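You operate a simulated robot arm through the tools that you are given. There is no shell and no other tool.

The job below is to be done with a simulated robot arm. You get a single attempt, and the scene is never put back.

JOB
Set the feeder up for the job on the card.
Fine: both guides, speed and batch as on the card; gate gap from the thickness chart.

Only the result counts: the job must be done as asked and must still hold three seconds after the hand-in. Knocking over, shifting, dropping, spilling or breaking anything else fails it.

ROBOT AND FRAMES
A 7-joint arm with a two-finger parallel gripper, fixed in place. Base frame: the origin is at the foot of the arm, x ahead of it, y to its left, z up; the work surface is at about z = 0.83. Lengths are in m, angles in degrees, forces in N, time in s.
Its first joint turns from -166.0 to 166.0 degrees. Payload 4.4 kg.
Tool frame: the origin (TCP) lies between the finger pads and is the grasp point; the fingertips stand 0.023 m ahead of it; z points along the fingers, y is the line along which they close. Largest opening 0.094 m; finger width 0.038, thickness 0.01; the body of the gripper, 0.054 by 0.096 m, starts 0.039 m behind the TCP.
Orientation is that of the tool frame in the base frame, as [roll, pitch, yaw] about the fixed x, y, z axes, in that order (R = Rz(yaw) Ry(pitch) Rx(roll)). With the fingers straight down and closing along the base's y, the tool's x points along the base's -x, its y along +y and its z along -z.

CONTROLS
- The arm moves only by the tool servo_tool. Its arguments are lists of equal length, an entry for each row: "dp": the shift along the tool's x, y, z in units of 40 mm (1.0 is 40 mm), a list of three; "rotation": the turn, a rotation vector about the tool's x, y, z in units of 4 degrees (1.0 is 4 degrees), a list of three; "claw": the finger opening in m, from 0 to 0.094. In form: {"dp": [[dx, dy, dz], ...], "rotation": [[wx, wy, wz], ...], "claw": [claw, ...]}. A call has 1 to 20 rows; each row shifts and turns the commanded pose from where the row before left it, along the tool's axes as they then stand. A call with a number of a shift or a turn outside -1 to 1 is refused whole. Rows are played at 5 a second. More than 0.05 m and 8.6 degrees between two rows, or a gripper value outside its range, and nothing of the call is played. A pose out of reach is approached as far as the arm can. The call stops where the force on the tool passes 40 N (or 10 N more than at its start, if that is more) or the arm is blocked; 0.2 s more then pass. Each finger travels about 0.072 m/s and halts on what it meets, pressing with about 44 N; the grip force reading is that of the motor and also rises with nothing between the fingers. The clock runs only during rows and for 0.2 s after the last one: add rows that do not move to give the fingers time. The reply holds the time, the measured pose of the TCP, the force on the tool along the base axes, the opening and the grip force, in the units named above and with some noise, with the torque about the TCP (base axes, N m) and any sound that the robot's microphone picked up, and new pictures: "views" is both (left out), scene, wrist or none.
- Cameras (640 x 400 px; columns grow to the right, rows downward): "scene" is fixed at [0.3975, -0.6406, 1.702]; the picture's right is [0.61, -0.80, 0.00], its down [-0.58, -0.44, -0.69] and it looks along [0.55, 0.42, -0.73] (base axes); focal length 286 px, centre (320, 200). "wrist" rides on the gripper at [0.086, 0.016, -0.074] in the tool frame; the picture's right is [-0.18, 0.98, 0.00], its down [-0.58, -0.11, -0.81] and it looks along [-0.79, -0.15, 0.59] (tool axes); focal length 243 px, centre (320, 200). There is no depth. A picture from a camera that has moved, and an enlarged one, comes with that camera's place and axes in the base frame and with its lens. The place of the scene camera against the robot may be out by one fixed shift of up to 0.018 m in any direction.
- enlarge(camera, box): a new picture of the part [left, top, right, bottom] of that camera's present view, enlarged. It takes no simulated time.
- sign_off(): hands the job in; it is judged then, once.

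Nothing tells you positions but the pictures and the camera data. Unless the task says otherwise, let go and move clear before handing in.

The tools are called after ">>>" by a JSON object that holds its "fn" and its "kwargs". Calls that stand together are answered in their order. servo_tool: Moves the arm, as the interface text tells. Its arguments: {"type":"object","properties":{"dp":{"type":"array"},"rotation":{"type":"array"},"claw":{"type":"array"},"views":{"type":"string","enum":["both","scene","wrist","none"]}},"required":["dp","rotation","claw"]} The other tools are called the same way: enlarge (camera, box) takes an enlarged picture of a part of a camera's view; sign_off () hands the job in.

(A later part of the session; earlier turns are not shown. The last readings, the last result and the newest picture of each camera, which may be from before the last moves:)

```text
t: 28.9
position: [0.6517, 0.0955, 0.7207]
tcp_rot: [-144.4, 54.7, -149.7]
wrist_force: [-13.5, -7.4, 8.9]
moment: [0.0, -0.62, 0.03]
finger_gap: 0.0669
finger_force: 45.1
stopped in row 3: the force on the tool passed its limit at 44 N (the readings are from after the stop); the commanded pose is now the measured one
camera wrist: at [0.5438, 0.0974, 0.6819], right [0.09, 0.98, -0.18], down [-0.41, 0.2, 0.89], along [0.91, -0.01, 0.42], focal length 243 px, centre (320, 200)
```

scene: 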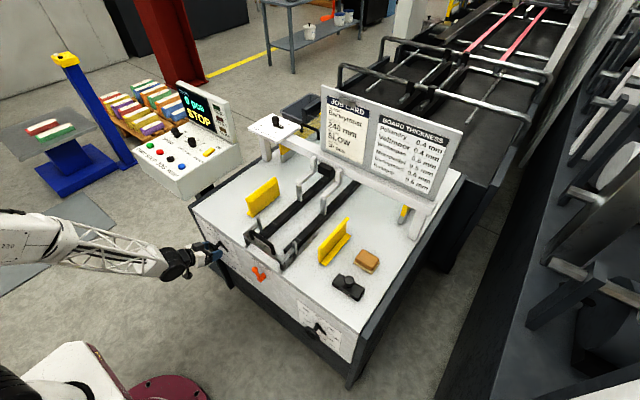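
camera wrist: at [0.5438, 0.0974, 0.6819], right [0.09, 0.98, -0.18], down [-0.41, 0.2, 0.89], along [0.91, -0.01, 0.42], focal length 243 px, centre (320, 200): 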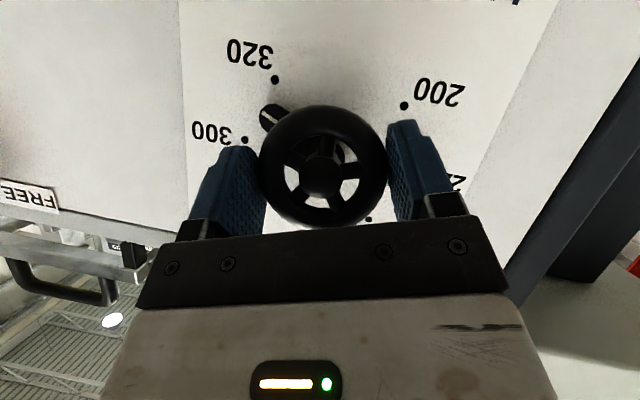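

Residual constraint loads build up with the firm grip, so I'll try a lighter one to see whether the grip force drops.

>>> {"fn": "servo_tool", "kwargs": {"dp": [[0, 0, 0], [0, 0, 0], [0, 0, 0]], "rotation": [[0, 0, 0], [0, 0, 0], [0, 0, 0]], "claw": [0.066, 0.066, 0.066], "views": "none"}}

```text
t: 29.7
position: [0.6525, 0.0958, 0.7211]
tcp_rot: [-144.4, 54.7, -149.7]
wrist_force: [0.0, -3.7, 0.6]
moment: [-0.02, -0.04, -0.01]
finger_gap: 0.0675
finger_force: 1.8
```

Grip force depends on the commanded gap, since 0.066 gives about 2 N. I'll try a moderate grip.

>>> {"fn": "servo_tool", "kwargs": {"dp": [[0, 0, 0], [0, 0, 0]], "rotation": [[0, 0, 0], [0, 0, 0]], "claw": [0.063, 0.063], "views": "none"}}

>>> {"fn": "servo_tool", "kwargs": {"dp": [[0, 0, 0], [0, 0, 0], [0, 0, 0], [0, 0, 0], [0, 0, 0], [0, 0, 0]], "rotation": [[0.25, 0, -0.433], [0.25, 0, -0.433], [0.25, 0, -0.433], [0.25, 0, -0.433], [0.25, 0, -0.433], [0, 0, 0]], "claw": [0.063, 0.063, 0.063, 0.063, 0.063, 0.063], "views": "wrist"}}

```text
t: 30.3
position: [0.6523, 0.0947, 0.721]
tcp_rot: [-144.4, 54.7, -149.6]
wrist_force: [1.6, -9.7, 3.6]
moment: [0.0, -0.11, -0.27]
finger_gap: 0.0671
finger_force: 44.7
```

```text
t: 31.7
position: [0.6512, 0.0949, 0.7222]
tcp_rot: [-131.2, 48.8, -139.3]
wrist_force: [16.1, -12.1, -6.4]
moment: [0.02, 0.45, -0.94]
finger_gap: 0.0667
finger_force: 44.8
camera wrist: at [0.5441, 0.0904, 0.682], right [0.09, 0.93, -0.35], down [-0.41, 0.35, 0.84], along [0.91, 0.07, 0.41], focal length 243 px, centre (320, 200)
```

wrist: 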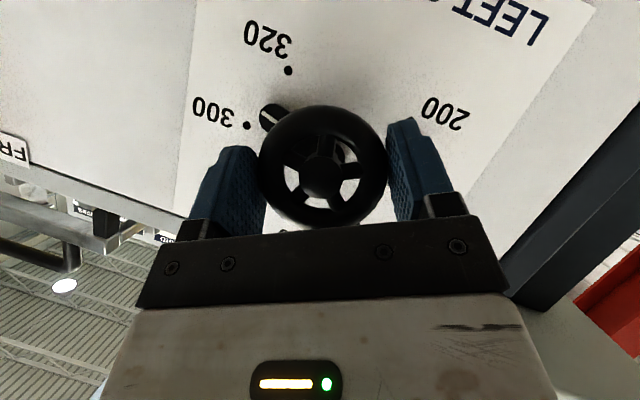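

Rotated about 30° in total. I'll briefly relax the grip to clear loads, re-grip more lightly and continue.

>>> {"fn": "servo_tool", "kwargs": {"dp": [[0, 0, 0], [0, 0, 0], [0, 0, 0], [0, 0, 0], [0, 0, 0], [0, 0, 0], [0, 0, 0], [0, 0, 0], [0, 0, 0], [0, 0, 0]], "rotation": [[0, 0, 0], [0, 0, 0], [0, 0, 0], [0.25, 0, -0.433], [0.25, 0, -0.433], [0.25, 0, -0.433], [0.25, 0, -0.433], [0.25, 0, -0.433], [0.25, 0, -0.433], [0, 0, 0]], "claw": [0.066, 0.066, 0.065, 0.065, 0.065, 0.065, 0.065, 0.065, 0.065, 0.065], "views": "wrist"}}

```text
t: 33.9
position: [0.6517, 0.0951, 0.7216]
tcp_rot: [-119.2, 40.3, -130.9]
wrist_force: [3.1, -6.0, -4.7]
moment: [-0.02, -1.04, 0.42]
finger_gap: 0.0665
finger_force: 45.2
camera wrist: at [0.5442, 0.0822, 0.6839], right [0.09, 0.84, -0.53], down [-0.41, 0.52, 0.75], along [0.91, 0.15, 0.39], focal length 243 px, centre (320, 200)
```

wrist: 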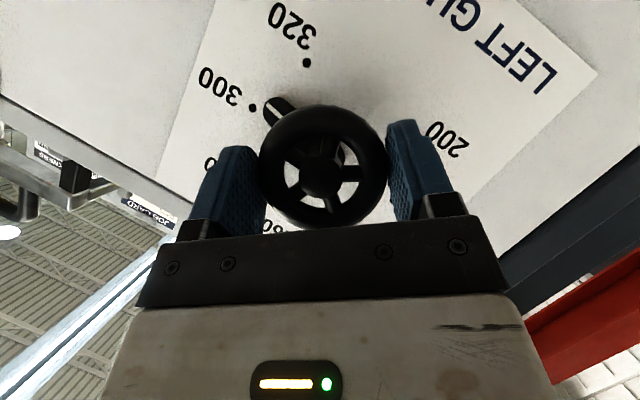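

Smooth now, with the pointer nearly at 300 after about 41°. Continuing the same way.

>>> {"fn": "servo_tool", "kwargs": {"dp": [[0, 0, 0], [0, 0, 0], [0, 0, 0], [0, 0, 0], [0, 0, 0], [0, 0, 0], [0, 0, 0], [0, 0, 0], [0, 0, 0], [0, 0, 0], [0, 0, 0], [0, 0, 0], [0, 0, 0], [0, 0, 0]], "rotation": [[0, 0, 0], [0, 0, 0], [0, 0, 0], [0.25, 0, -0.433], [0.25, 0, -0.433], [0.25, 0, -0.433], [0.25, 0, -0.433], [0.25, 0, -0.433], [0.25, 0, -0.433], [0.25, 0, -0.433], [0.25, 0, -0.433], [0.25, 0, -0.433], [0.25, 0, -0.433], [0, 0, 0]], "claw": [0.066, 0.066, 0.065, 0.065, 0.065, 0.065, 0.065, 0.065, 0.065, 0.065, 0.065, 0.065, 0.065, 0.065], "views": "wrist"}}

```text
t: 35.6
position: [0.6517, 0.0963, 0.722]
tcp_rot: [-112.8, 33.9, -126.8]
wrist_force: [4.8, 6.5, -4.0]
moment: [0.05, -0.12, -0.77]
finger_gap: 0.0664
finger_force: 45.4
stopped in row 8: the force on the tool passed its limit at 43 N (the readings are from after the stop); the commanded pose is now the measured one
camera wrist: at [0.5443, 0.0768, 0.6864], right [0.09, 0.75, -0.65], down [-0.41, 0.62, 0.67], along [0.91, 0.21, 0.36], focal length 243 px, centre (320, 200)
```

wrist: 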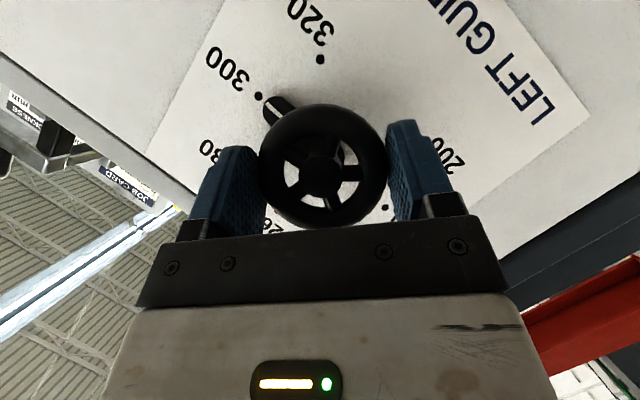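

>>> {"fn": "servo_tool", "kwargs": {"dp": [[0, 0, 0], [0, 0, 0], [0, 0, 0], [0, 0, 0], [0, 0, 0], [0, 0, 0], [0, 0, 0]], "rotation": [[0, 0, 0], [0, 0, 0], [0, 0, 0], [0.25, 0, -0.433], [0.25, 0, -0.433], [0.25, 0, -0.433], [0, 0, 0]], "claw": [0.067, 0.067, 0.0657, 0.0657, 0.0657, 0.0657, 0.0657], "views": "wrist"}}

```text
t: 37.2
position: [0.6519, 0.0941, 0.7221]
tcp_rot: [-108.8, 29.0, -124.7]
wrist_force: [-0.8, 1.4, -3.3]
moment: [0.0, -0.03, 0.0]
finger_gap: 0.0671
finger_force: 2.6
camera wrist: at [0.5446, 0.0726, 0.6884], right [0.09, 0.68, -0.73], down [-0.41, 0.69, 0.6], along [0.91, 0.24, 0.34], focal length 243 px, centre (320, 200)
```

wrist: 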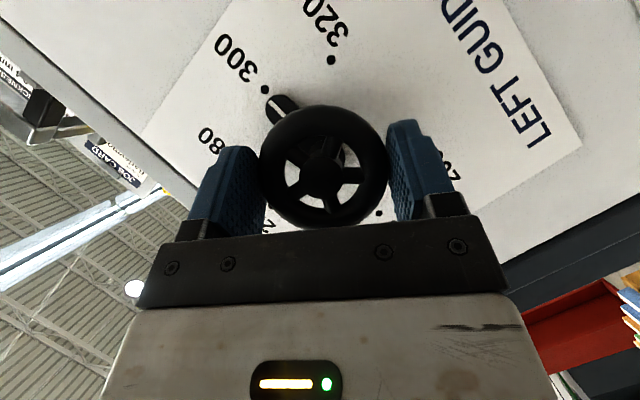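

At that light grip the wheel slipped slightly, so I'll use something in between and continue.

>>> {"fn": "servo_tool", "kwargs": {"dp": [[0, 0, 0], [0, 0, 0], [0, 0, 0], [0, 0, 0], [0, 0, 0], [0, 0, 0], [0, 0, 0]], "rotation": [[0, 0, 0], [0, 0, 0], [0.25, 0, -0.433], [0.25, 0, -0.433], [0.25, 0, -0.433], [0.25, 0, -0.433], [0, 0, 0]], "claw": [0.0653, 0.0653, 0.0653, 0.0653, 0.0653, 0.0653, 0.0653], "views": "wrist"}}

```text
t: 38.8
position: [0.6523, 0.0952, 0.7215]
tcp_rot: [-103.7, 22.3, -122.6]
wrist_force: [0.9, 2.0, -3.9]
moment: [0.02, 0.03, 0.0]
finger_gap: 0.068
finger_force: 2.5
camera wrist: at [0.5444, 0.0679, 0.6917], right [0.09, 0.57, -0.81], down [-0.41, 0.77, 0.5], along [0.91, 0.29, 0.3], focal length 243 px, centre (320, 200)
```

wrist: 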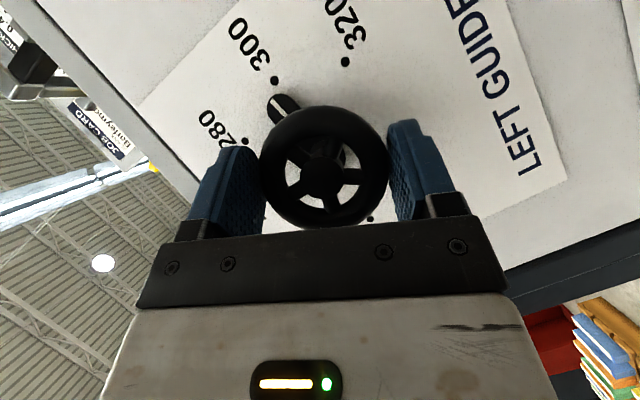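

The light grip carries the wheel well with almost no load. The pointer is past 300, so I'll continue.

>>> {"fn": "servo_tool", "kwargs": {"dp": [[0, 0, 0], [0, 0, 0], [0, 0, 0], [0, 0, 0], [0, 0, 0], [0, 0, 0], [0, 0, 0], [0, 0, 0], [0, 0, 0], [0, 0, 0], [0, 0, 0]], "rotation": [[0.3, 0, -0.52], [0.3, 0, -0.52], [0.3, 0, -0.52], [0.3, 0, -0.52], [0.3, 0, -0.52], [0.3, 0, -0.52], [0.3, 0, -0.52], [0.3, 0, -0.52], [0.3, 0, -0.52], [0.3, 0, -0.52], [0, 0, 0]], "claw": [0.0651, 0.0651, 0.0651, 0.0651, 0.0651, 0.0651, 0.0651, 0.0651, 0.0651, 0.0651, 0.0651], "views": "both"}}

```text
t: 41.2
position: [0.651, 0.0951, 0.7225]
tcp_rot: [-91.0, 1.8, -119.8]
wrist_force: [3.1, -0.2, -8.1]
moment: [0.01, -0.07, 0.06]
finger_gap: 0.069
finger_force: 3.9
camera wrist: at [0.5443, 0.058, 0.7056], right [0.09, 0.19, -0.98], down [-0.41, 0.9, 0.14], along [0.91, 0.39, 0.16], focal length 243 px, centre (320, 200)
```

scene: 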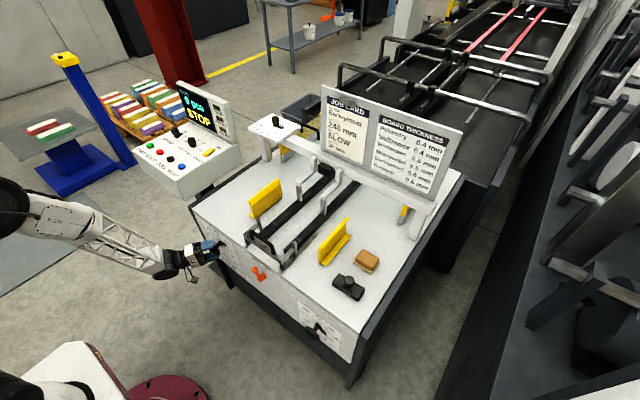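
wrist: 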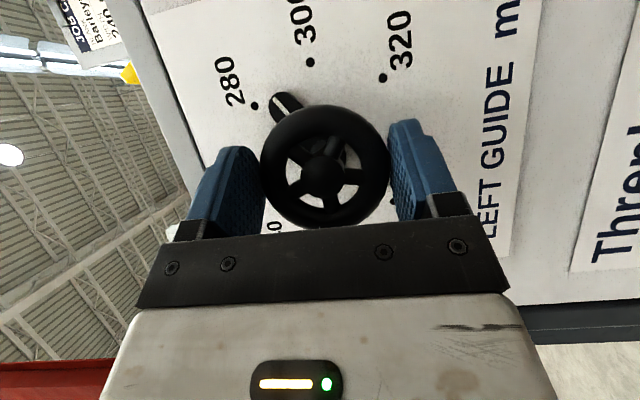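

The pointer is now near 280 and the left guide is moving with it, so the coupling works. I'll open, back off 3 cm along the axis, and rotate the gripper back for a second grip.

>>> {"fn": "servo_tool", "kwargs": {"dp": [[0, 0, 0], [0, 0, 0], [0.375, 0, -0.65], [0, 0, 0], [0, 0, 0], [0, 0, 0], [0, 0, 0], [0, 0, 0], [0, 0, 0], [0, 0, 0], [0, 0, 0], [0, 0, 0], [0, 0, 0], [0, 0, 0], [0, 0, 0], [0, 0, 0], [0, 0, 0], [0, 0, 0], [0, 0, 0]], "rotation": [[0, 0, 0], [0, 0, 0], [0, 0, 0], [-0.5, 0, 0.866], [-0.5, 0, 0.866], [-0.5, 0, 0.866], [-0.5, 0, 0.866], [-0.5, 0, 0.866], [-0.5, 0, 0.866], [-0.5, 0, 0.866], [-0.5, 0, 0.866], [-0.5, 0, 0.866], [-0.5, 0, 0.866], [-0.5, 0, 0.866], [-0.5, 0, 0.866], [-0.5, 0, 0.866], [-0.5, 0, 0.866], [-0.5, 0, 0.866], [0, 0, 0]], "claw": [0.08, 0.094, 0.094, 0.094, 0.094, 0.094, 0.094, 0.094, 0.094, 0.094, 0.094, 0.094, 0.094, 0.094, 0.094, 0.094, 0.094, 0.094, 0.094], "views": "wrist"}}

```text
t: 45.2
position: [0.6199, 0.0964, 0.7223]
tcp_rot: [-133.3, 49.9, -140.7]
wrist_force: [0.1, 0.8, -0.4]
moment: [0.0, 0.02, -0.01]
finger_gap: 0.0937
finger_force: 0.1
camera wrist: at [0.5132, 0.0918, 0.6822], right [0.09, 0.94, -0.32], down [-0.41, 0.33, 0.85], along [0.91, 0.06, 0.41], focal length 243 px, centre (320, 200)
```

wrist: 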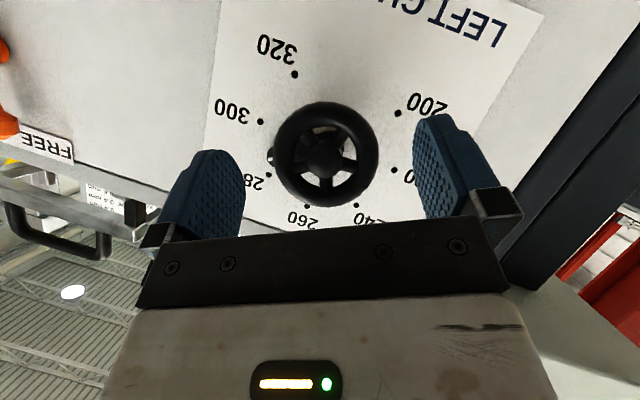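

>>> {"fn": "servo_tool", "kwargs": {"dp": [[0, 0, 0], [0, 0, 0], [0, 0, 0], [0, 0, 0], [0, 0, 0], [0, 0, 0], [0, 0, 0], [0, 0, 0], [0, 0, 0], [0, 0, 0], [0, 0, 0], [-0.19, 0, 0.325], [-0.19, 0, 0.325], [0, 0, 0]], "rotation": [[-0.5, 0, 0.866], [-0.5, 0, 0.866], [-0.5, 0, 0.866], [-0.5, 0, 0.866], [-0.5, 0, 0.866], [-0.5, 0, 0.866], [-0.5, 0, 0.866], [-0.5, 0, 0.866], [-0.5, 0, 0.866], [-0.5, 0, 0.866], [-0.5, 0, 0.866], [0, 0, 0], [0, 0, 0], [0, 0, 0]], "claw": [0.094, 0.094, 0.094, 0.094, 0.094, 0.094, 0.094, 0.094, 0.094, 0.094, 0.094, 0.094, 0.094, 0.094], "views": "wrist"}}

```text
t: 48.2
position: [0.6561, 0.0907, 0.7294]
tcp_rot: [176.5, 59.7, 177.3]
wrist_force: [0.3, -0.4, 0.2]
moment: [0.02, 0.0, -0.01]
finger_gap: 0.0939
finger_force: 0.2
out of reach, approached as far as the arm can: row 8, 9, 10, 11
camera wrist: at [0.5478, 0.1071, 0.6943], right [0.09, 0.98, 0.19], down [-0.4, -0.14, 0.91], along [0.91, -0.16, 0.38], focal length 243 px, centre (320, 200)
```

wrist: 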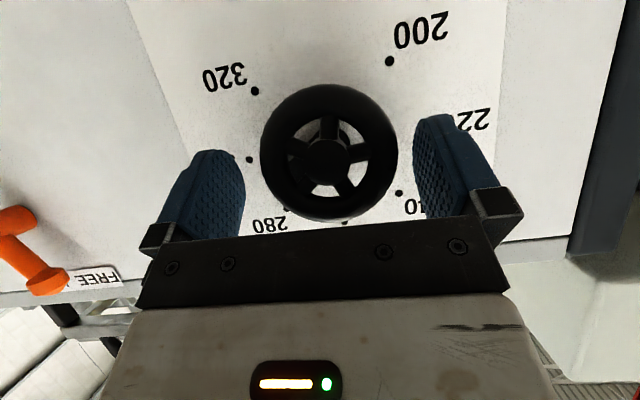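

Positive roll is limited, so I'm at about +2° roll. I'll correct the position back onto the wheel axis and take the second grip here.

>>> {"fn": "servo_tool", "kwargs": {"dp": [[0.1, 0.055, 0], [0.115, 0.055, 0], [0, 0, 0]], "rotation": [[0.125, 0, -0.217], [0.125, 0, -0.217], [0, 0, 0]], "claw": [0.094, 0.094, 0.094], "views": "wrist"}}

```text
t: 49.0
position: [0.6515, 0.0948, 0.7226]
tcp_rot: [-179.3, 59.7, -178.8]
wrist_force: [-0.2, -0.4, -0.1]
moment: [-0.01, 0.01, 0.04]
finger_gap: 0.0942
finger_force: 0.1
camera wrist: at [0.543, 0.1083, 0.6871], right [0.08, 0.98, 0.15], down [-0.4, -0.11, 0.91], along [0.91, -0.14, 0.39], focal length 243 px, centre (320, 200)
```

wrist: 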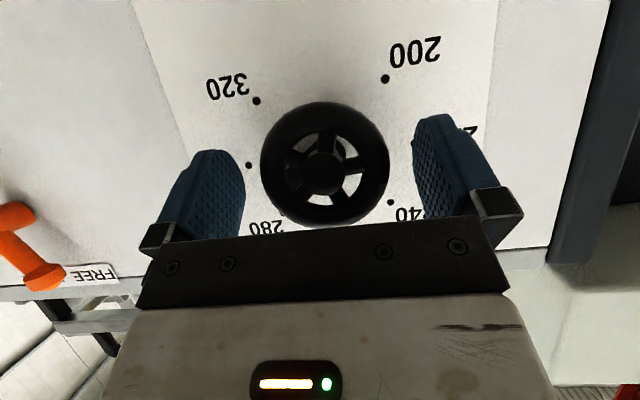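

Aligned again. Gripping lightly and continuing counter-clockwise.

>>> {"fn": "servo_tool", "kwargs": {"dp": [[0, 0, 0], [0, 0, 0], [0, 0, 0], [0, 0, 0], [0, 0, 0], [0, 0, 0], [0, 0, 0], [0, 0, 0], [0, 0, 0], [0, 0, 0], [0, 0, 0], [0, 0, 0], [0, 0, 0], [0, 0, 0], [0, 0, 0], [0, 0, 0], [0, 0, 0], [0, 0, 0], [0, 0, 0]], "rotation": [[0, 0, 0], [0, 0, 0], [0, 0, 0], [0.3, 0, -0.52], [0.3, 0, -0.52], [0.3, 0, -0.52], [0.3, 0, -0.52], [0.3, 0, -0.52], [0.3, 0, -0.52], [0.3, 0, -0.52], [0.3, 0, -0.52], [0.3, 0, -0.52], [0.3, 0, -0.52], [0.3, 0, -0.52], [0.3, 0, -0.52], [0.3, 0, -0.52], [0.3, 0, -0.52], [0.3, 0, -0.52], [0, 0, 0]], "claw": [0.08, 0.066, 0.0651, 0.0651, 0.0651, 0.0651, 0.0651, 0.0651, 0.0651, 0.0651, 0.0651, 0.0651, 0.0651, 0.0651, 0.0651, 0.0651, 0.0651, 0.0651, 0.0651], "views": "wrist"}}

```text
t: 53.0
position: [0.6508, 0.094, 0.7235]
tcp_rot: [-124.5, 43.9, -133.9]
wrist_force: [5.7, 11.3, -7.7]
moment: [0.07, -0.08, -0.09]
finger_gap: 0.0711
finger_force: 7.0
camera wrist: at [0.5433, 0.0834, 0.6855], right [0.08, 0.89, -0.46], down [-0.41, 0.45, 0.8], along [0.91, 0.12, 0.4], focal length 243 px, centre (320, 200)
```

wrist: 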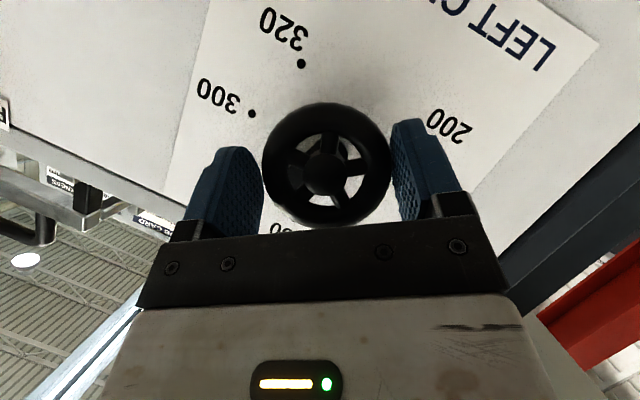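

>>> {"fn": "servo_tool", "kwargs": {"dp": [[0, 0, 0], [0, 0, 0], [0, 0, 0], [0, 0, 0], [0, 0, 0], [0, 0, 0], [0, 0, 0], [0, 0, 0], [0, 0, 0], [0, 0, 0], [0, 0, 0], [0, 0, 0], [0, 0, 0], [0, 0, 0], [0, 0, 0], [0, 0, 0], [0, 0, 0]], "rotation": [[0.3, 0, -0.52], [0.3, 0, -0.52], [0.3, 0, -0.52], [0.3, 0, -0.52], [0.3, 0, -0.52], [0.3, 0, -0.52], [0.3, 0, -0.52], [0.3, 0, -0.52], [0.3, 0, -0.52], [0.3, 0, -0.52], [0.3, 0, -0.52], [0.3, 0, -0.52], [0.3, 0, -0.52], [0.3, 0, -0.52], [0.3, 0, -0.52], [0.3, 0, -0.52], [0, 0, 0]], "claw": [0.0651, 0.0651, 0.0651, 0.0651, 0.0651, 0.0651, 0.0651, 0.0651, 0.0651, 0.0651, 0.0651, 0.0651, 0.0651, 0.0651, 0.0651, 0.0651, 0.0651], "views": "wrist"}}

```text
t: 56.6
position: [0.6516, 0.0942, 0.7229]
tcp_rot: [-98.0, 12.9, -120.4]
wrist_force: [-7.2, 3.7, -15.2]
moment: [0.0, 0.33, 0.09]
finger_gap: 0.0722
finger_force: 8.3
camera wrist: at [0.5437, 0.06, 0.6999], right [0.08, 0.41, -0.91], down [-0.41, 0.84, 0.34], along [0.91, 0.35, 0.24], focal length 243 px, centre (320, 200)
```

wrist: 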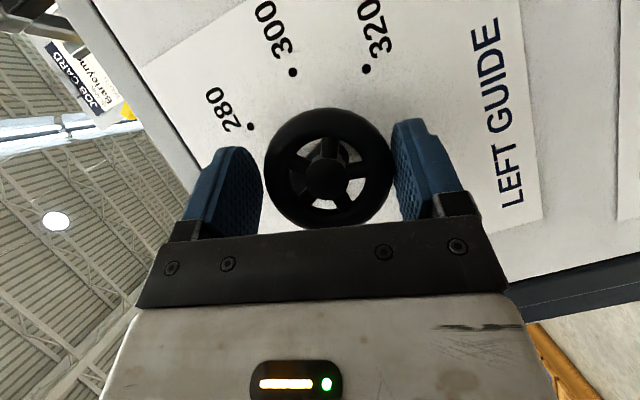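

The spoke pattern shifted relative to the gripper, so the wheel may have slipped. I'll open, back off and read the pointer.

>>> {"fn": "servo_tool", "kwargs": {"dp": [[0, 0, 0], [0, 0, 0], [0.375, 0, -0.65], [0.375, 0, -0.65], [0.375, 0, -0.65], [0, 0, 0]], "rotation": [[0, 0, 0], [0, 0, 0], [0, 0, 0], [0, 0, 0], [0, 0, 0], [0, 0, 0]], "claw": [0.08, 0.094, 0.094, 0.094, 0.094, 0.094], "views": "wrist"}}

>>> {"fn": "enlarge", "kwargs": {"camera": "wrist", "box": [160, 40, 500, 270]}}

```text
t: 58.0
position: [0.56, 0.0939, 0.7248]
tcp_rot: [-98.0, 13.0, -120.4]
wrist_force: [-0.2, 0.0, 0.1]
moment: [0.02, 0.04, 0.03]
finger_gap: 0.0939
finger_force: 0.0
camera wrist: at [0.4523, 0.0606, 0.6999], right [0.08, 0.41, -0.91], down [-0.41, 0.84, 0.35], along [0.91, 0.35, 0.24], focal length 243 px, centre (320, 200)
```

wrist: 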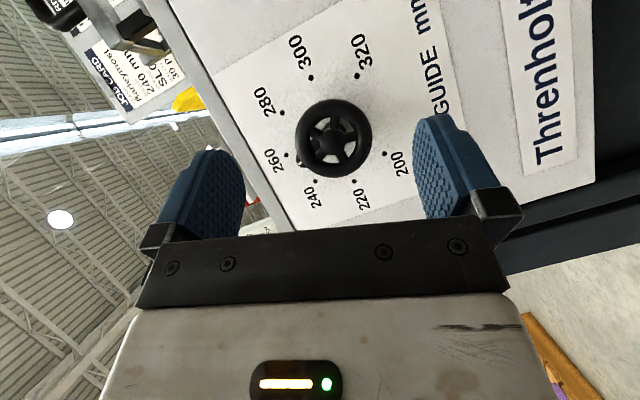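

```text
1.74 times, centred on (330, 155) of wrist
camera zoom: at [0.4523, 0.0606, 0.6999], right [0.08, 0.41, -0.91], down [-0.41, 0.84, 0.35], along [0.91, 0.35, 0.24], focal length 422 px, centre (303, 278)
```

zoom: 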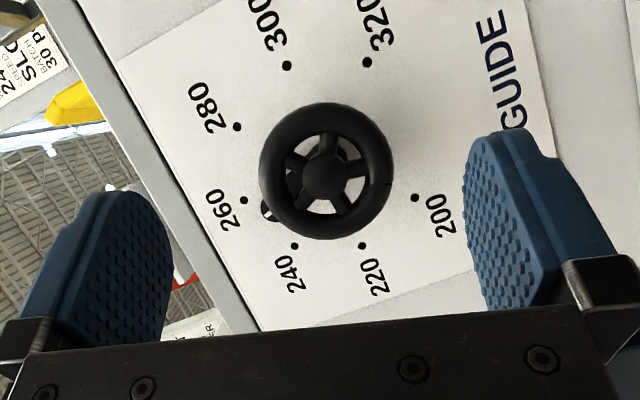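

The pointer reads about 253, so roughly 30° more is needed. I'll rotate the open gripper back 30° here, then re-approach and use a firmer grip.

>>> {"fn": "servo_tool", "kwargs": {"dp": [[0, 0, 0], [0, 0, 0], [0, 0, 0], [0, 0, 0], [0, 0, 0], [0, 0, 0], [0, 0, 0], [0, 0, 0], [0, 0, 0], [-0.375, 0, 0.65], [0, 0, 0]], "rotation": [[-0.5, 0, 0.866], [-0.5, 0, 0.866], [-0.5, 0, 0.866], [-0.5, 0, 0.866], [-0.5, 0, 0.866], [-0.5, 0, 0.866], [-0.5, 0, 0.866], [-0.5, 0, 0.866], [0, 0, 0], [0, 0, 0], [0, 0, 0]], "claw": [0.094, 0.094, 0.094, 0.094, 0.094, 0.094, 0.094, 0.094, 0.094, 0.094, 0.094], "views": "wrist"}}

>>> {"fn": "enlarge", "kwargs": {"camera": "wrist", "box": [160, 40, 500, 270]}}

```text
t: 60.4
position: [0.5897, 0.0921, 0.7236]
tcp_rot: [-118.7, 39.2, -130.0]
wrist_force: [-0.2, -0.1, 0.1]
moment: [-0.01, -0.02, -0.01]
finger_gap: 0.094
finger_force: 0.0
camera wrist: at [0.4826, 0.0767, 0.6862], right [0.08, 0.83, -0.55], down [-0.41, 0.53, 0.74], along [0.91, 0.17, 0.38], focal length 243 px, centre (320, 200)
```

wrist: 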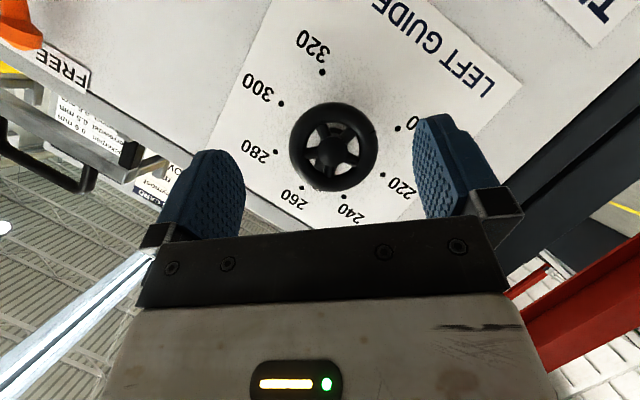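

```text
1.74 times, centred on (330, 155) of wrist
camera zoom: at [0.4826, 0.0767, 0.6862], right [0.08, 0.83, -0.55], down [-0.41, 0.53, 0.74], along [0.91, 0.17, 0.38], focal length 422 px, centre (303, 278)
```

zoom: 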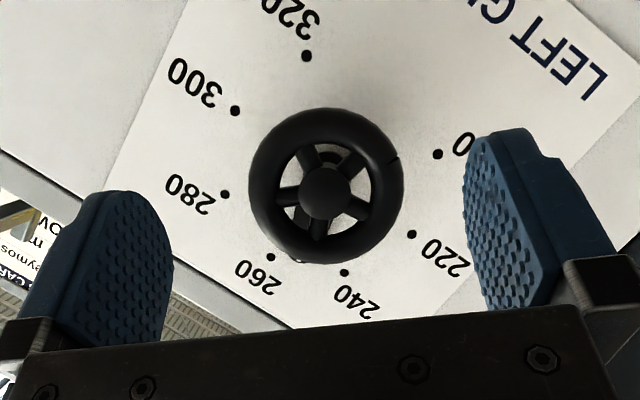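

>>> {"fn": "servo_tool", "kwargs": {"dp": [[-0.196, 0.021, 0.3325], [-0.196, 0.021, 0.3325], [-0.196, 0.021, 0.3325], [-0.196, 0.021, 0.3325], [0, 0, 0], [0, 0, 0], [0, 0, 0], [0, 0, 0]], "rotation": [[0, 0, 0], [0, 0, 0], [0, 0, 0], [0, 0, 0], [0, 0, 0], [0, 0, 0], [0, 0, 0], [0, 0, 0]], "claw": [0.094, 0.094, 0.094, 0.094, 0.094, 0.075, 0.064, 0.064], "views": "wrist"}}

```text
t: 62.2
position: [0.6498, 0.0971, 0.7234]
tcp_rot: [-118.7, 39.2, -130.1]
wrist_force: [4.1, 7.3, -7.8]
moment: [-0.02, -0.09, 0.0]
finger_gap: 0.0689
finger_force: 5.8
camera wrist: at [0.5437, 0.0809, 0.687], right [0.08, 0.83, -0.55], down [-0.41, 0.53, 0.74], along [0.91, 0.17, 0.38], focal length 243 px, centre (320, 200)
```

wrist: 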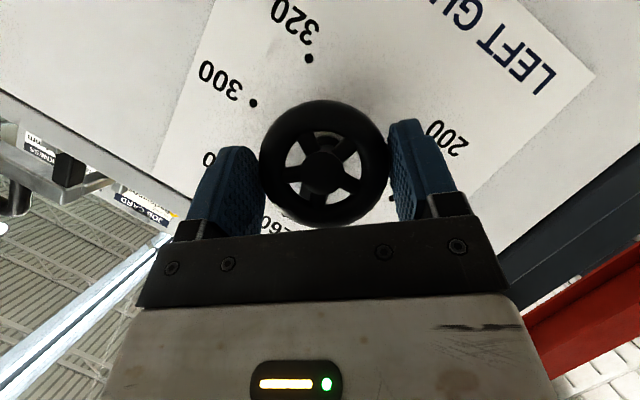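

>>> {"fn": "servo_tool", "kwargs": {"dp": [[0, 0.03, 0], [0, 0, 0], [0, 0, 0]], "rotation": [[0, 0, 0], [0, 0, 0], [0, 0, 0]], "claw": [0.064, 0.064, 0.064], "views": "none"}}

```text
t: 63.0
position: [0.651, 0.0969, 0.7236]
tcp_rot: [-118.7, 39.1, -130.0]
wrist_force: [-9.3, -1.6, 1.7]
moment: [0.0, -0.17, -0.39]
finger_gap: 0.0667
finger_force: 45.0
```

Both fingers are on the rim now with a balanced load. Turning slowly another 30°.

>>> {"fn": "servo_tool", "kwargs": {"dp": [[0, 0, 0], [0, 0, 0], [0, 0, 0], [0, 0, 0], [0, 0, 0], [0, 0, 0], [0, 0, 0], [0, 0, 0], [0, 0, 0], [0, 0, 0], [0, 0, 0], [0, 0, 0], [0, 0, 0], [0, 0, 0], [0, 0, 0], [0, 0, 0], [0, 0, 0], [0, 0, 0], [0, 0, 0]], "rotation": [[0.2, 0, -0.346], [0.2, 0, -0.346], [0.2, 0, -0.346], [0.2, 0, -0.346], [0.2, 0, -0.346], [0.2, 0, -0.346], [0.2, 0, -0.346], [0.2, 0, -0.346], [0.2, 0, -0.346], [0.2, 0, -0.346], [0.2, 0, -0.346], [0.2, 0, -0.346], [0.2, 0, -0.346], [0.2, 0, -0.346], [0.2, 0, -0.346], [0.2, 0, -0.346], [0.2, 0, -0.346], [0.2, 0, -0.346], [0, 0, 0]], "claw": [0.064, 0.064, 0.064, 0.064, 0.064, 0.064, 0.064, 0.064, 0.064, 0.064, 0.064, 0.064, 0.064, 0.064, 0.064, 0.064, 0.064, 0.064, 0.064], "views": "wrist"}}

```text
t: 63.7
position: [0.6522, 0.0972, 0.7226]
tcp_rot: [-115.8, 36.5, -128.2]
wrist_force: [-11.7, -3.3, 8.3]
moment: [-0.03, -0.93, -0.23]
finger_gap: 0.0668
finger_force: 45.1
stopped in row 3: the force on the tool passed its limit at 41 N (the readings are from after the stop); the commanded pose is now the measured one
camera wrist: at [0.5443, 0.0791, 0.6866], right [0.08, 0.79, -0.6], down [-0.41, 0.58, 0.71], along [0.91, 0.19, 0.37], focal length 243 px, centre (320, 200)
```

wrist: 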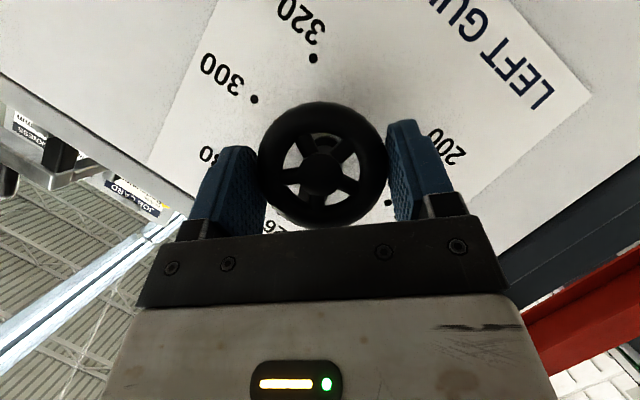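

>>> {"fn": "servo_tool", "kwargs": {"dp": [[0, 0, 0], [0, 0, 0], [0, 0, 0], [0, 0, 0], [0, 0, 0], [0, 0, 0], [0, 0, 0], [0, 0, 0], [0, 0, 0], [0, 0, 0]], "rotation": [[0, 0, 0], [0, 0, 0], [0, 0, 0], [0.25, 0, -0.433], [0.25, 0, -0.433], [0.25, 0, -0.433], [0.25, 0, -0.433], [0.25, 0, -0.433], [0.25, 0, -0.433], [0, 0, 0]], "claw": [0.067, 0.067, 0.0653, 0.0653, 0.0653, 0.0653, 0.0653, 0.0653, 0.0653, 0.0653], "views": "wrist"}}

```text
t: 65.8
position: [0.6521, 0.0958, 0.722]
tcp_rot: [-107.7, 26.9, -123.7]
wrist_force: [10.9, 5.9, -7.1]
moment: [0.05, -0.53, -0.26]
finger_gap: 0.0667
finger_force: 44.9
stopped in row 10: the force on the tool passed its limit at 43 N (the readings are from after the stop); the commanded pose is now the measured one
camera wrist: at [0.5446, 0.0716, 0.6906], right [0.08, 0.65, -0.75], down [-0.41, 0.71, 0.57], along [0.91, 0.26, 0.32], focal length 243 px, centre (320, 200)
```

wrist: 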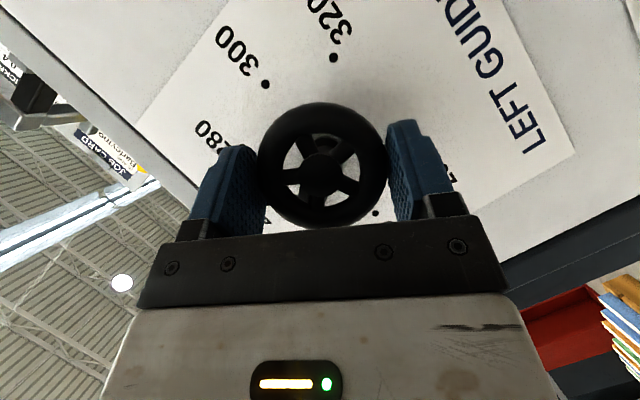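

About 16° of the 30° is done. Repeating the relax, grip and turn.

>>> {"fn": "servo_tool", "kwargs": {"dp": [[0, 0, 0], [0, 0, 0], [0, 0, 0], [0, 0, 0], [0, 0, 0], [0, 0, 0], [0, 0, 0], [0, 0, 0], [0, 0, 0], [0, 0, 0], [0, 0, 0]], "rotation": [[0, 0, 0], [0, 0, 0], [0, 0, 0], [0.25, 0, -0.433], [0.25, 0, -0.433], [0.25, 0, -0.433], [0.25, 0, -0.433], [0.25, 0, -0.433], [0.25, 0, -0.433], [0.25, 0, -0.433], [0, 0, 0]], "claw": [0.067, 0.067, 0.0653, 0.0653, 0.0653, 0.0653, 0.0653, 0.0653, 0.0653, 0.0653, 0.0653], "views": "wrist"}}

```text
t: 68.2
position: [0.6528, 0.0969, 0.722]
tcp_rot: [-99.5, 15.0, -120.7]
wrist_force: [7.5, 13.3, -30.7]
moment: [0.05, -1.21, 0.55]
finger_gap: 0.0667
finger_force: 44.9
camera wrist: at [0.5446, 0.064, 0.6968], right [0.08, 0.45, -0.89], down [-0.41, 0.83, 0.38], along [0.91, 0.34, 0.25], focal length 243 px, centre (320, 200)
```

wrist: 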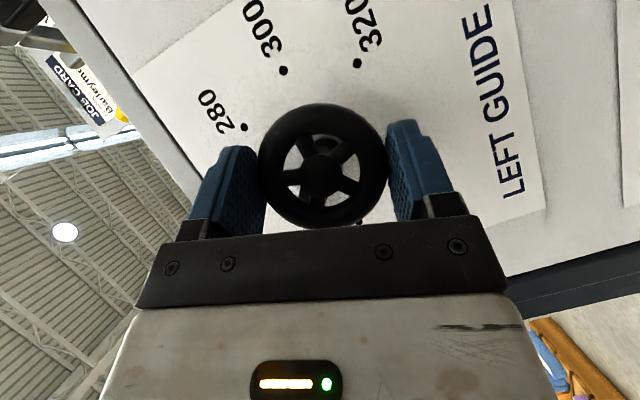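

That's about 30° turned. Releasing and backing off to check the pointer.

>>> {"fn": "servo_tool", "kwargs": {"dp": [[0, 0, 0], [0, 0, 0], [0.375, 0, -0.65], [0.375, 0, -0.65], [0.375, 0, -0.65], [0, 0, 0]], "rotation": [[0, 0, 0], [0, 0, 0], [0, 0, 0], [0, 0, 0], [0, 0, 0], [0, 0, 0]], "claw": [0.07, 0.094, 0.094, 0.094, 0.094, 0.094], "views": "both"}}

>>> {"fn": "enlarge", "kwargs": {"camera": "wrist", "box": [240, 40, 430, 220]}}

>>> {"fn": "enlarge", "kwargs": {"camera": "scene", "box": [190, 205, 270, 275]}}

```text
t: 69.6
position: [0.5634, 0.0955, 0.7223]
tcp_rot: [-99.4, 15.0, -120.7]
wrist_force: [-0.5, 0.5, 0.2]
moment: [0.02, -0.01, 0.0]
finger_gap: 0.0942
finger_force: 0.1
camera wrist: at [0.4564, 0.0621, 0.6976], right [0.08, 0.45, -0.89], down [-0.41, 0.83, 0.38], along [0.91, 0.34, 0.25], focal length 243 px, centre (320, 200)
```

scene: 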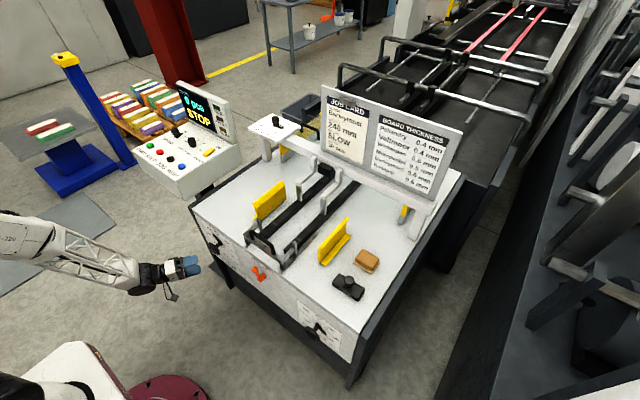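
wrist: 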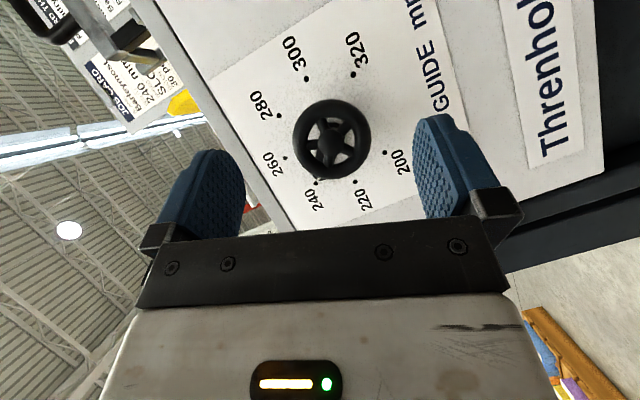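

```text
2.22 times, centred on (335, 130) of wrist
camera zoom: at [0.4564, 0.0621, 0.6976], right [0.08, 0.45, -0.89], down [-0.41, 0.83, 0.38], along [0.91, 0.34, 0.25], focal length 539 px, centre (287, 356)
```

zoom: 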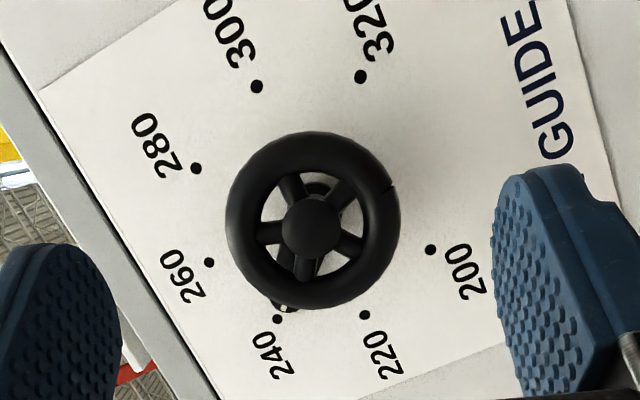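

```text
5.71 times, centred on (230, 240) of scene
camera zoom: at [0.3975, -0.6406, 1.702], right [0.61, -0.8, 0.0], down [-0.58, -0.44, -0.69], along [0.55, 0.42, -0.73], focal length 1636 px, centre (834, -29)
```

zoom: 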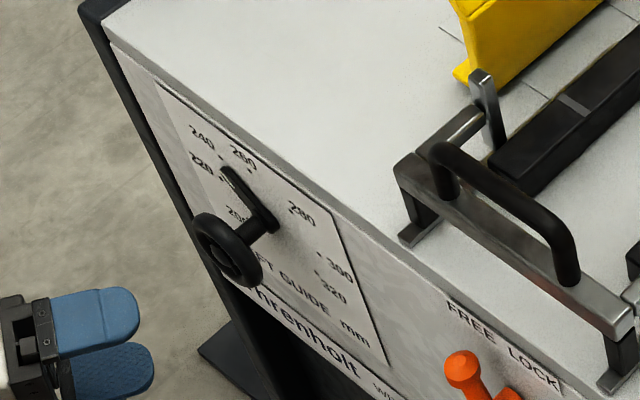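

>>> {"fn": "enlarge", "kwargs": {"camera": "scene", "box": [205, 218, 245, 258]}}

>>> {"fn": "enlarge", "kwargs": {"camera": "wrist", "box": [290, 90, 380, 200]}}

```text
10.00 times, centred on (225, 238) of scene
camera zoom: at [0.3975, -0.6406, 1.702], right [0.61, -0.8, 0.0], down [-0.58, -0.44, -0.69], along [0.55, 0.42, -0.73], focal length 2863 px, centre (1270, -180)
```

zoom: 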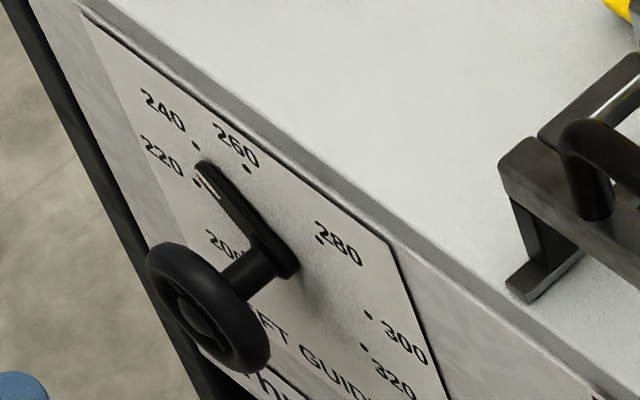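

```text
3.64 times, centred on (335, 145) of wrist
camera zoom: at [0.4564, 0.0621, 0.6976], right [0.08, 0.45, -0.89], down [-0.41, 0.83, 0.38], along [0.91, 0.34, 0.25], focal length 882 px, centre (266, 400)
```

zoom: 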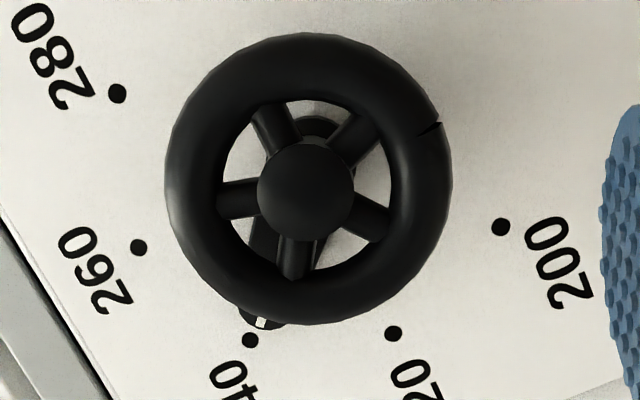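

The left pointer is at 240 as far as I can tell; I'll double-check from above. Now I'll roll the tool back upright and lift away.

>>> {"fn": "servo_tool", "kwargs": {"dp": [[0.2, 0, -0.35], [0.2, 0, -0.35], [0, 0, 0], [0, 0, 0], [0, 0, 0], [0, 0, 0], [0, 0, 0], [0, 0, 0], [0, 0, 0], [0, 0, 0], [0, 0, 0], [0, 0, 0], [0, 0, 0], [0, 0, 0], [0, 0, 0], [0, 0, 0], [0, 0, 0], [0, 0, 0], [0, 0, 0], [0, 0, 0]], "rotation": [[0, 0, 0], [0, 0, 0], [-0.5, 0, 0.866], [-0.5, 0, 0.866], [-0.5, 0, 0.866], [-0.5, 0, 0.866], [-0.5, 0, 0.866], [-0.5, 0, 0.866], [-0.5, 0, 0.866], [-0.5, 0, 0.866], [-0.5, 0, 0.866], [-0.5, 0, 0.866], [-0.5, 0, 0.866], [-0.5, 0, 0.866], [-0.5, 0, 0.866], [-0.5, 0, 0.866], [-0.5, 0, 0.866], [-0.5, 0, 0.866], [-0.5, 0, 0.866], [0, 0, 0]], "claw": [0.094, 0.094, 0.094, 0.094, 0.094, 0.094, 0.094, 0.094, 0.094, 0.094, 0.094, 0.094, 0.094, 0.094, 0.094, 0.094, 0.094, 0.094, 0.094, 0.094], "views": "wrist"}}

```text
t: 73.8
position: [0.5304, 0.0952, 0.7234]
tcp_rot: [-171.5, 59.2, -172.1]
wrist_force: [0.3, 0.4, 0.3]
moment: [0.03, 0.04, -0.01]
finger_gap: 0.0938
finger_force: 0.2
camera wrist: at [0.4223, 0.1073, 0.6868], right [0.08, 0.99, 0.08], down [-0.4, -0.04, 0.92], along [0.91, -0.11, 0.39], focal length 243 px, centre (320, 200)
```

wrist: 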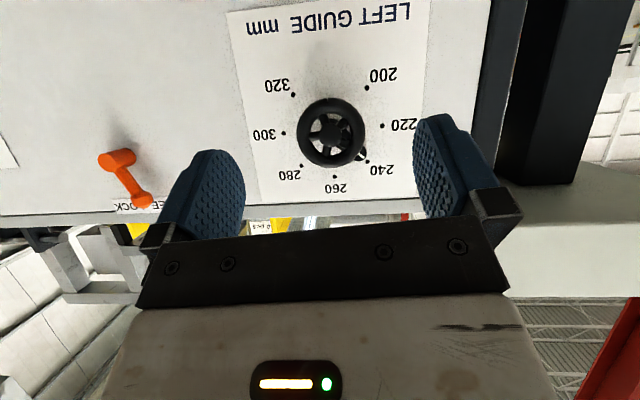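

>>> {"fn": "enlarge", "kwargs": {"camera": "wrist", "box": [270, 70, 410, 200]}}

```text
3.08 times, centred on (340, 135) of wrist
camera zoom: at [0.4223, 0.1073, 0.6868], right [0.08, 0.99, 0.08], down [-0.4, -0.04, 0.92], along [0.91, -0.11, 0.39], focal length 746 px, centre (258, 400)
```

zoom: 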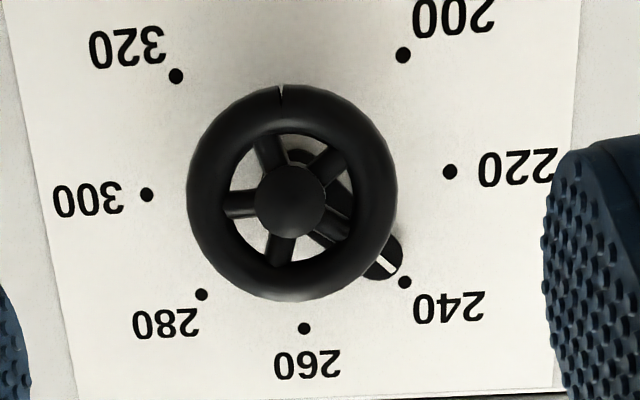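

The left pointer's white line lies on the 240 dot to within about 2°. Now I'll move across to the right wheel at a safe standoff.

>>> {"fn": "servo_tool", "kwargs": {"dp": [[0, -0.98, 0], [0, -0.98, 0], [0, -0.98, 0], [0, -0.98, 0], [0, -0.98, 0], [0, -0.98, 0], [0, -0.98, 0], [0, -0.98, 0], [0, -0.98, 0], [0, -0.98, 0], [0, -0.98, 0], [0, -0.98, 0], [0, -0.98, 0], [0, 0, 0]], "rotation": [[0, 0, 0], [0, 0, 0], [0, 0, 0], [0, 0, 0], [0, 0, 0], [0, 0, 0], [0, 0, 0], [0, 0, 0], [0, 0, 0], [0, 0, 0], [0, 0, 0], [0, 0, 0], [0, 0, 0], [0, 0, 0]], "claw": [0.094, 0.094, 0.094, 0.094, 0.094, 0.094, 0.094, 0.094, 0.094, 0.094, 0.094, 0.094, 0.094, 0.094], "views": "both"}}

```text
t: 76.8
position: [0.4786, -0.0145, 0.8571]
tcp_rot: [-170.4, 58.9, -171.9]
wrist_force: [0.5, -0.2, 0.4]
moment: [0.0, -0.01, 0.03]
finger_gap: 0.0939
finger_force: 0.0
out of reach, approached as far as the arm can: row 2, 3, 4, 5, 6, 7, 8, 9, 10, 11, 12, 13
camera wrist: at [0.3716, -0.0013, 0.8195], right [0.1, 0.99, 0.07], down [-0.4, -0.03, 0.92], along [0.91, -0.12, 0.39], focal length 243 px, centre (320, 200)
```

scene: 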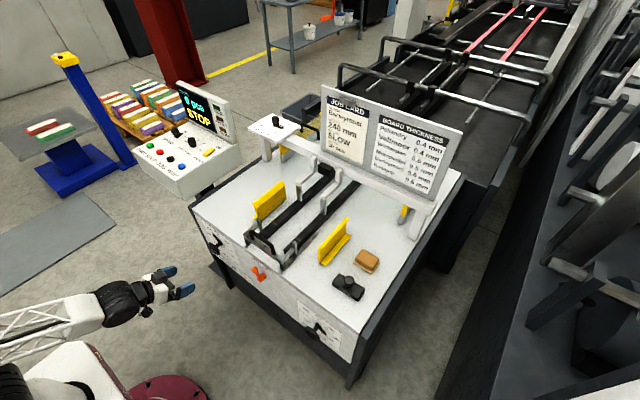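
wrist: 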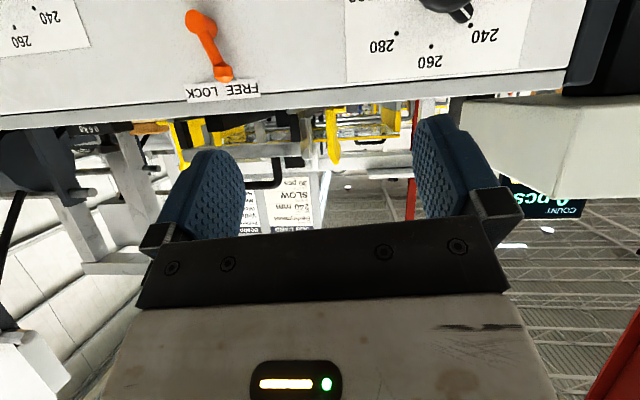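

The arm reached a limit moving sideways in that posture. I'll lift, go tool-down, travel to the right side and tilt again there.

>>> {"fn": "servo_tool", "kwargs": {"dp": [[-0.72, 0, -0.42], [-0.72, 0, -0.42], [-0.72, 0, -0.42], [0, 0, 0], [0, 0, 0], [0, 0, 0], [0, 0, 0], [0, 0, 0], [0, 0, 0], [0, 0, 0], [0, 0, 0], [0, 0, 0], [0, 0, 0], [0, 0, 0], [0, 0, 0], [0, 0, 0], [0, 0, 0], [0, 0, 0]], "rotation": [[0, 0, 0], [0, 0, 0], [0, 0, 0], [0, 1, 0], [0, 1, 0], [0, 1, 0], [0, 1, 0], [0, 1, 0], [0, 1, 0], [0, 1, 0], [0, 1, 0], [0, 1, 0], [0, 1, 0], [0, 1, 0], [0, 1, 0], [0, 1, 0], [0, 1, 0], [0, 0, 0]], "claw": [0.094, 0.094, 0.094, 0.094, 0.094, 0.094, 0.094, 0.094, 0.094, 0.094, 0.094, 0.094, 0.094, 0.094, 0.094, 0.094, 0.094, 0.094], "views": "none"}}

```text
t: 80.6
position: [0.4794, -0.0112, 0.9553]
tcp_rot: [-174.1, 12.9, -179.0]
wrist_force: [-0.1, -0.1, 0.8]
moment: [-0.02, -0.01, 0.01]
finger_gap: 0.0942
finger_force: 0.0
out of reach, approached as far as the arm can: row 10, 11, 13
```

>>> {"fn": "servo_tool", "kwargs": {"dp": [[0, 0, 0], [0, 0, 0], [0, 0, 0], [0, 0, 0], [0, 0, 0], [0, 0, 0], [0, -1, 0], [0, -1, 0], [0, -1, 0], [0, -1, 0], [0, -1, 0], [0, -1, 0], [0, -1, 0], [0, -1, 0], [0, -1, 0], [0, -1, 0], [0, 0, 0]], "rotation": [[-0.7, 0, 0.16], [-0.7, 0, 0.16], [0, 0.8, 0], [0, 0.8, 0], [0, 0.8, 0], [0, 0.8, 0], [0, 0, 0], [0, 0, 0], [0, 0, 0], [0, 0, 0], [0, 0, 0], [0, 0, 0], [0, 0, 0], [0, 0, 0], [0, 0, 0], [0, 0, 0], [0, 0, 0]], "claw": [0.094, 0.094, 0.094, 0.094, 0.094, 0.094, 0.094, 0.094, 0.094, 0.094, 0.094, 0.094, 0.094, 0.094, 0.094, 0.094, 0.094], "views": "both"}}

```text
t: 84.2
position: [0.4756, -0.4152, 0.9553]
tcp_rot: [-180.0, 0.2, 179.7]
wrist_force: [0.6, 0.2, -0.2]
moment: [0.01, -0.03, -0.01]
finger_gap: 0.094
finger_force: 0.1
camera wrist: at [0.3903, -0.3999, 1.0316], right [0.19, 0.98, 0.0], down [0.58, -0.11, 0.81], along [0.79, -0.15, -0.59], focal length 243 px, centre (320, 200)
```

scene: 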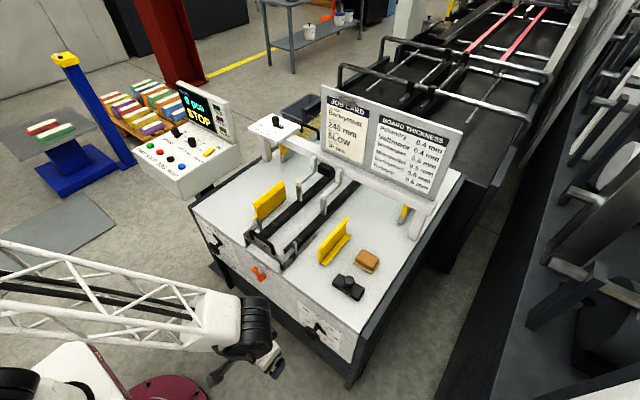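
wrist: 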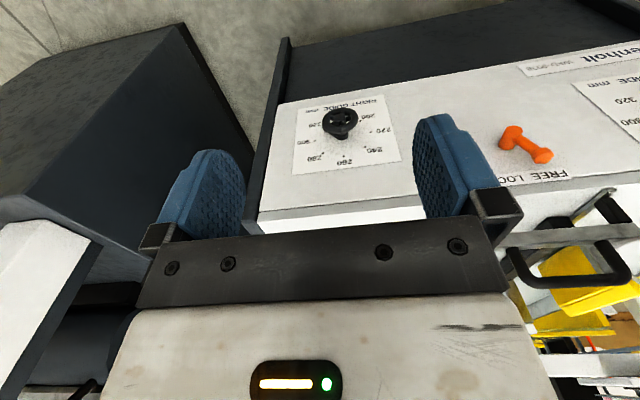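

Now I'll tilt the tool 45° forward here and check that it's within reach.

>>> {"fn": "servo_tool", "kwargs": {"dp": [[0, 0, 0], [0, 0, 0], [0, 0, 0], [0, 0, 0], [0, 0, 0], [0, 0, 0], [0, 0, 0], [0, 0, 0], [0, 0, 0], [0, 0, 0], [0, 0, 0], [0, 0, 0], [0, 0, 0]], "rotation": [[0, -1, 0], [0, -1, 0], [0, -1, 0], [0, -1, 0], [0, -1, 0], [0, -1, 0], [0, -1, 0], [0, -1, 0], [0, -1, 0], [0, -1, 0], [0, -1, 0], [0, -0.25, 0], [0, 0, 0]], "claw": [0.094, 0.094, 0.094, 0.094, 0.094, 0.094, 0.094, 0.094, 0.094, 0.094, 0.094, 0.094, 0.094], "views": "wrist"}}

```text
t: 86.6
position: [0.475, -0.412, 0.8615]
tcp_rot: [171.2, 38.1, 173.8]
wrist_force: [0.1, -0.1, 2.0]
moment: [-0.02, 0.03, 0.02]
finger_gap: 0.0938
finger_force: 0.1
stopped in row 12: the arm was blocked; the commanded pose is now the measured one
camera wrist: at [0.3632, -0.3947, 0.8684], right [0.16, 0.96, 0.23], down [-0.05, -0.23, 0.97], along [0.99, -0.16, 0.01], focal length 243 px, centre (320, 200)
```

wrist: 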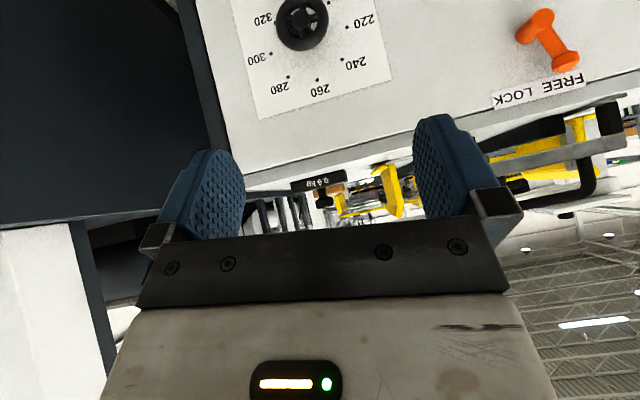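

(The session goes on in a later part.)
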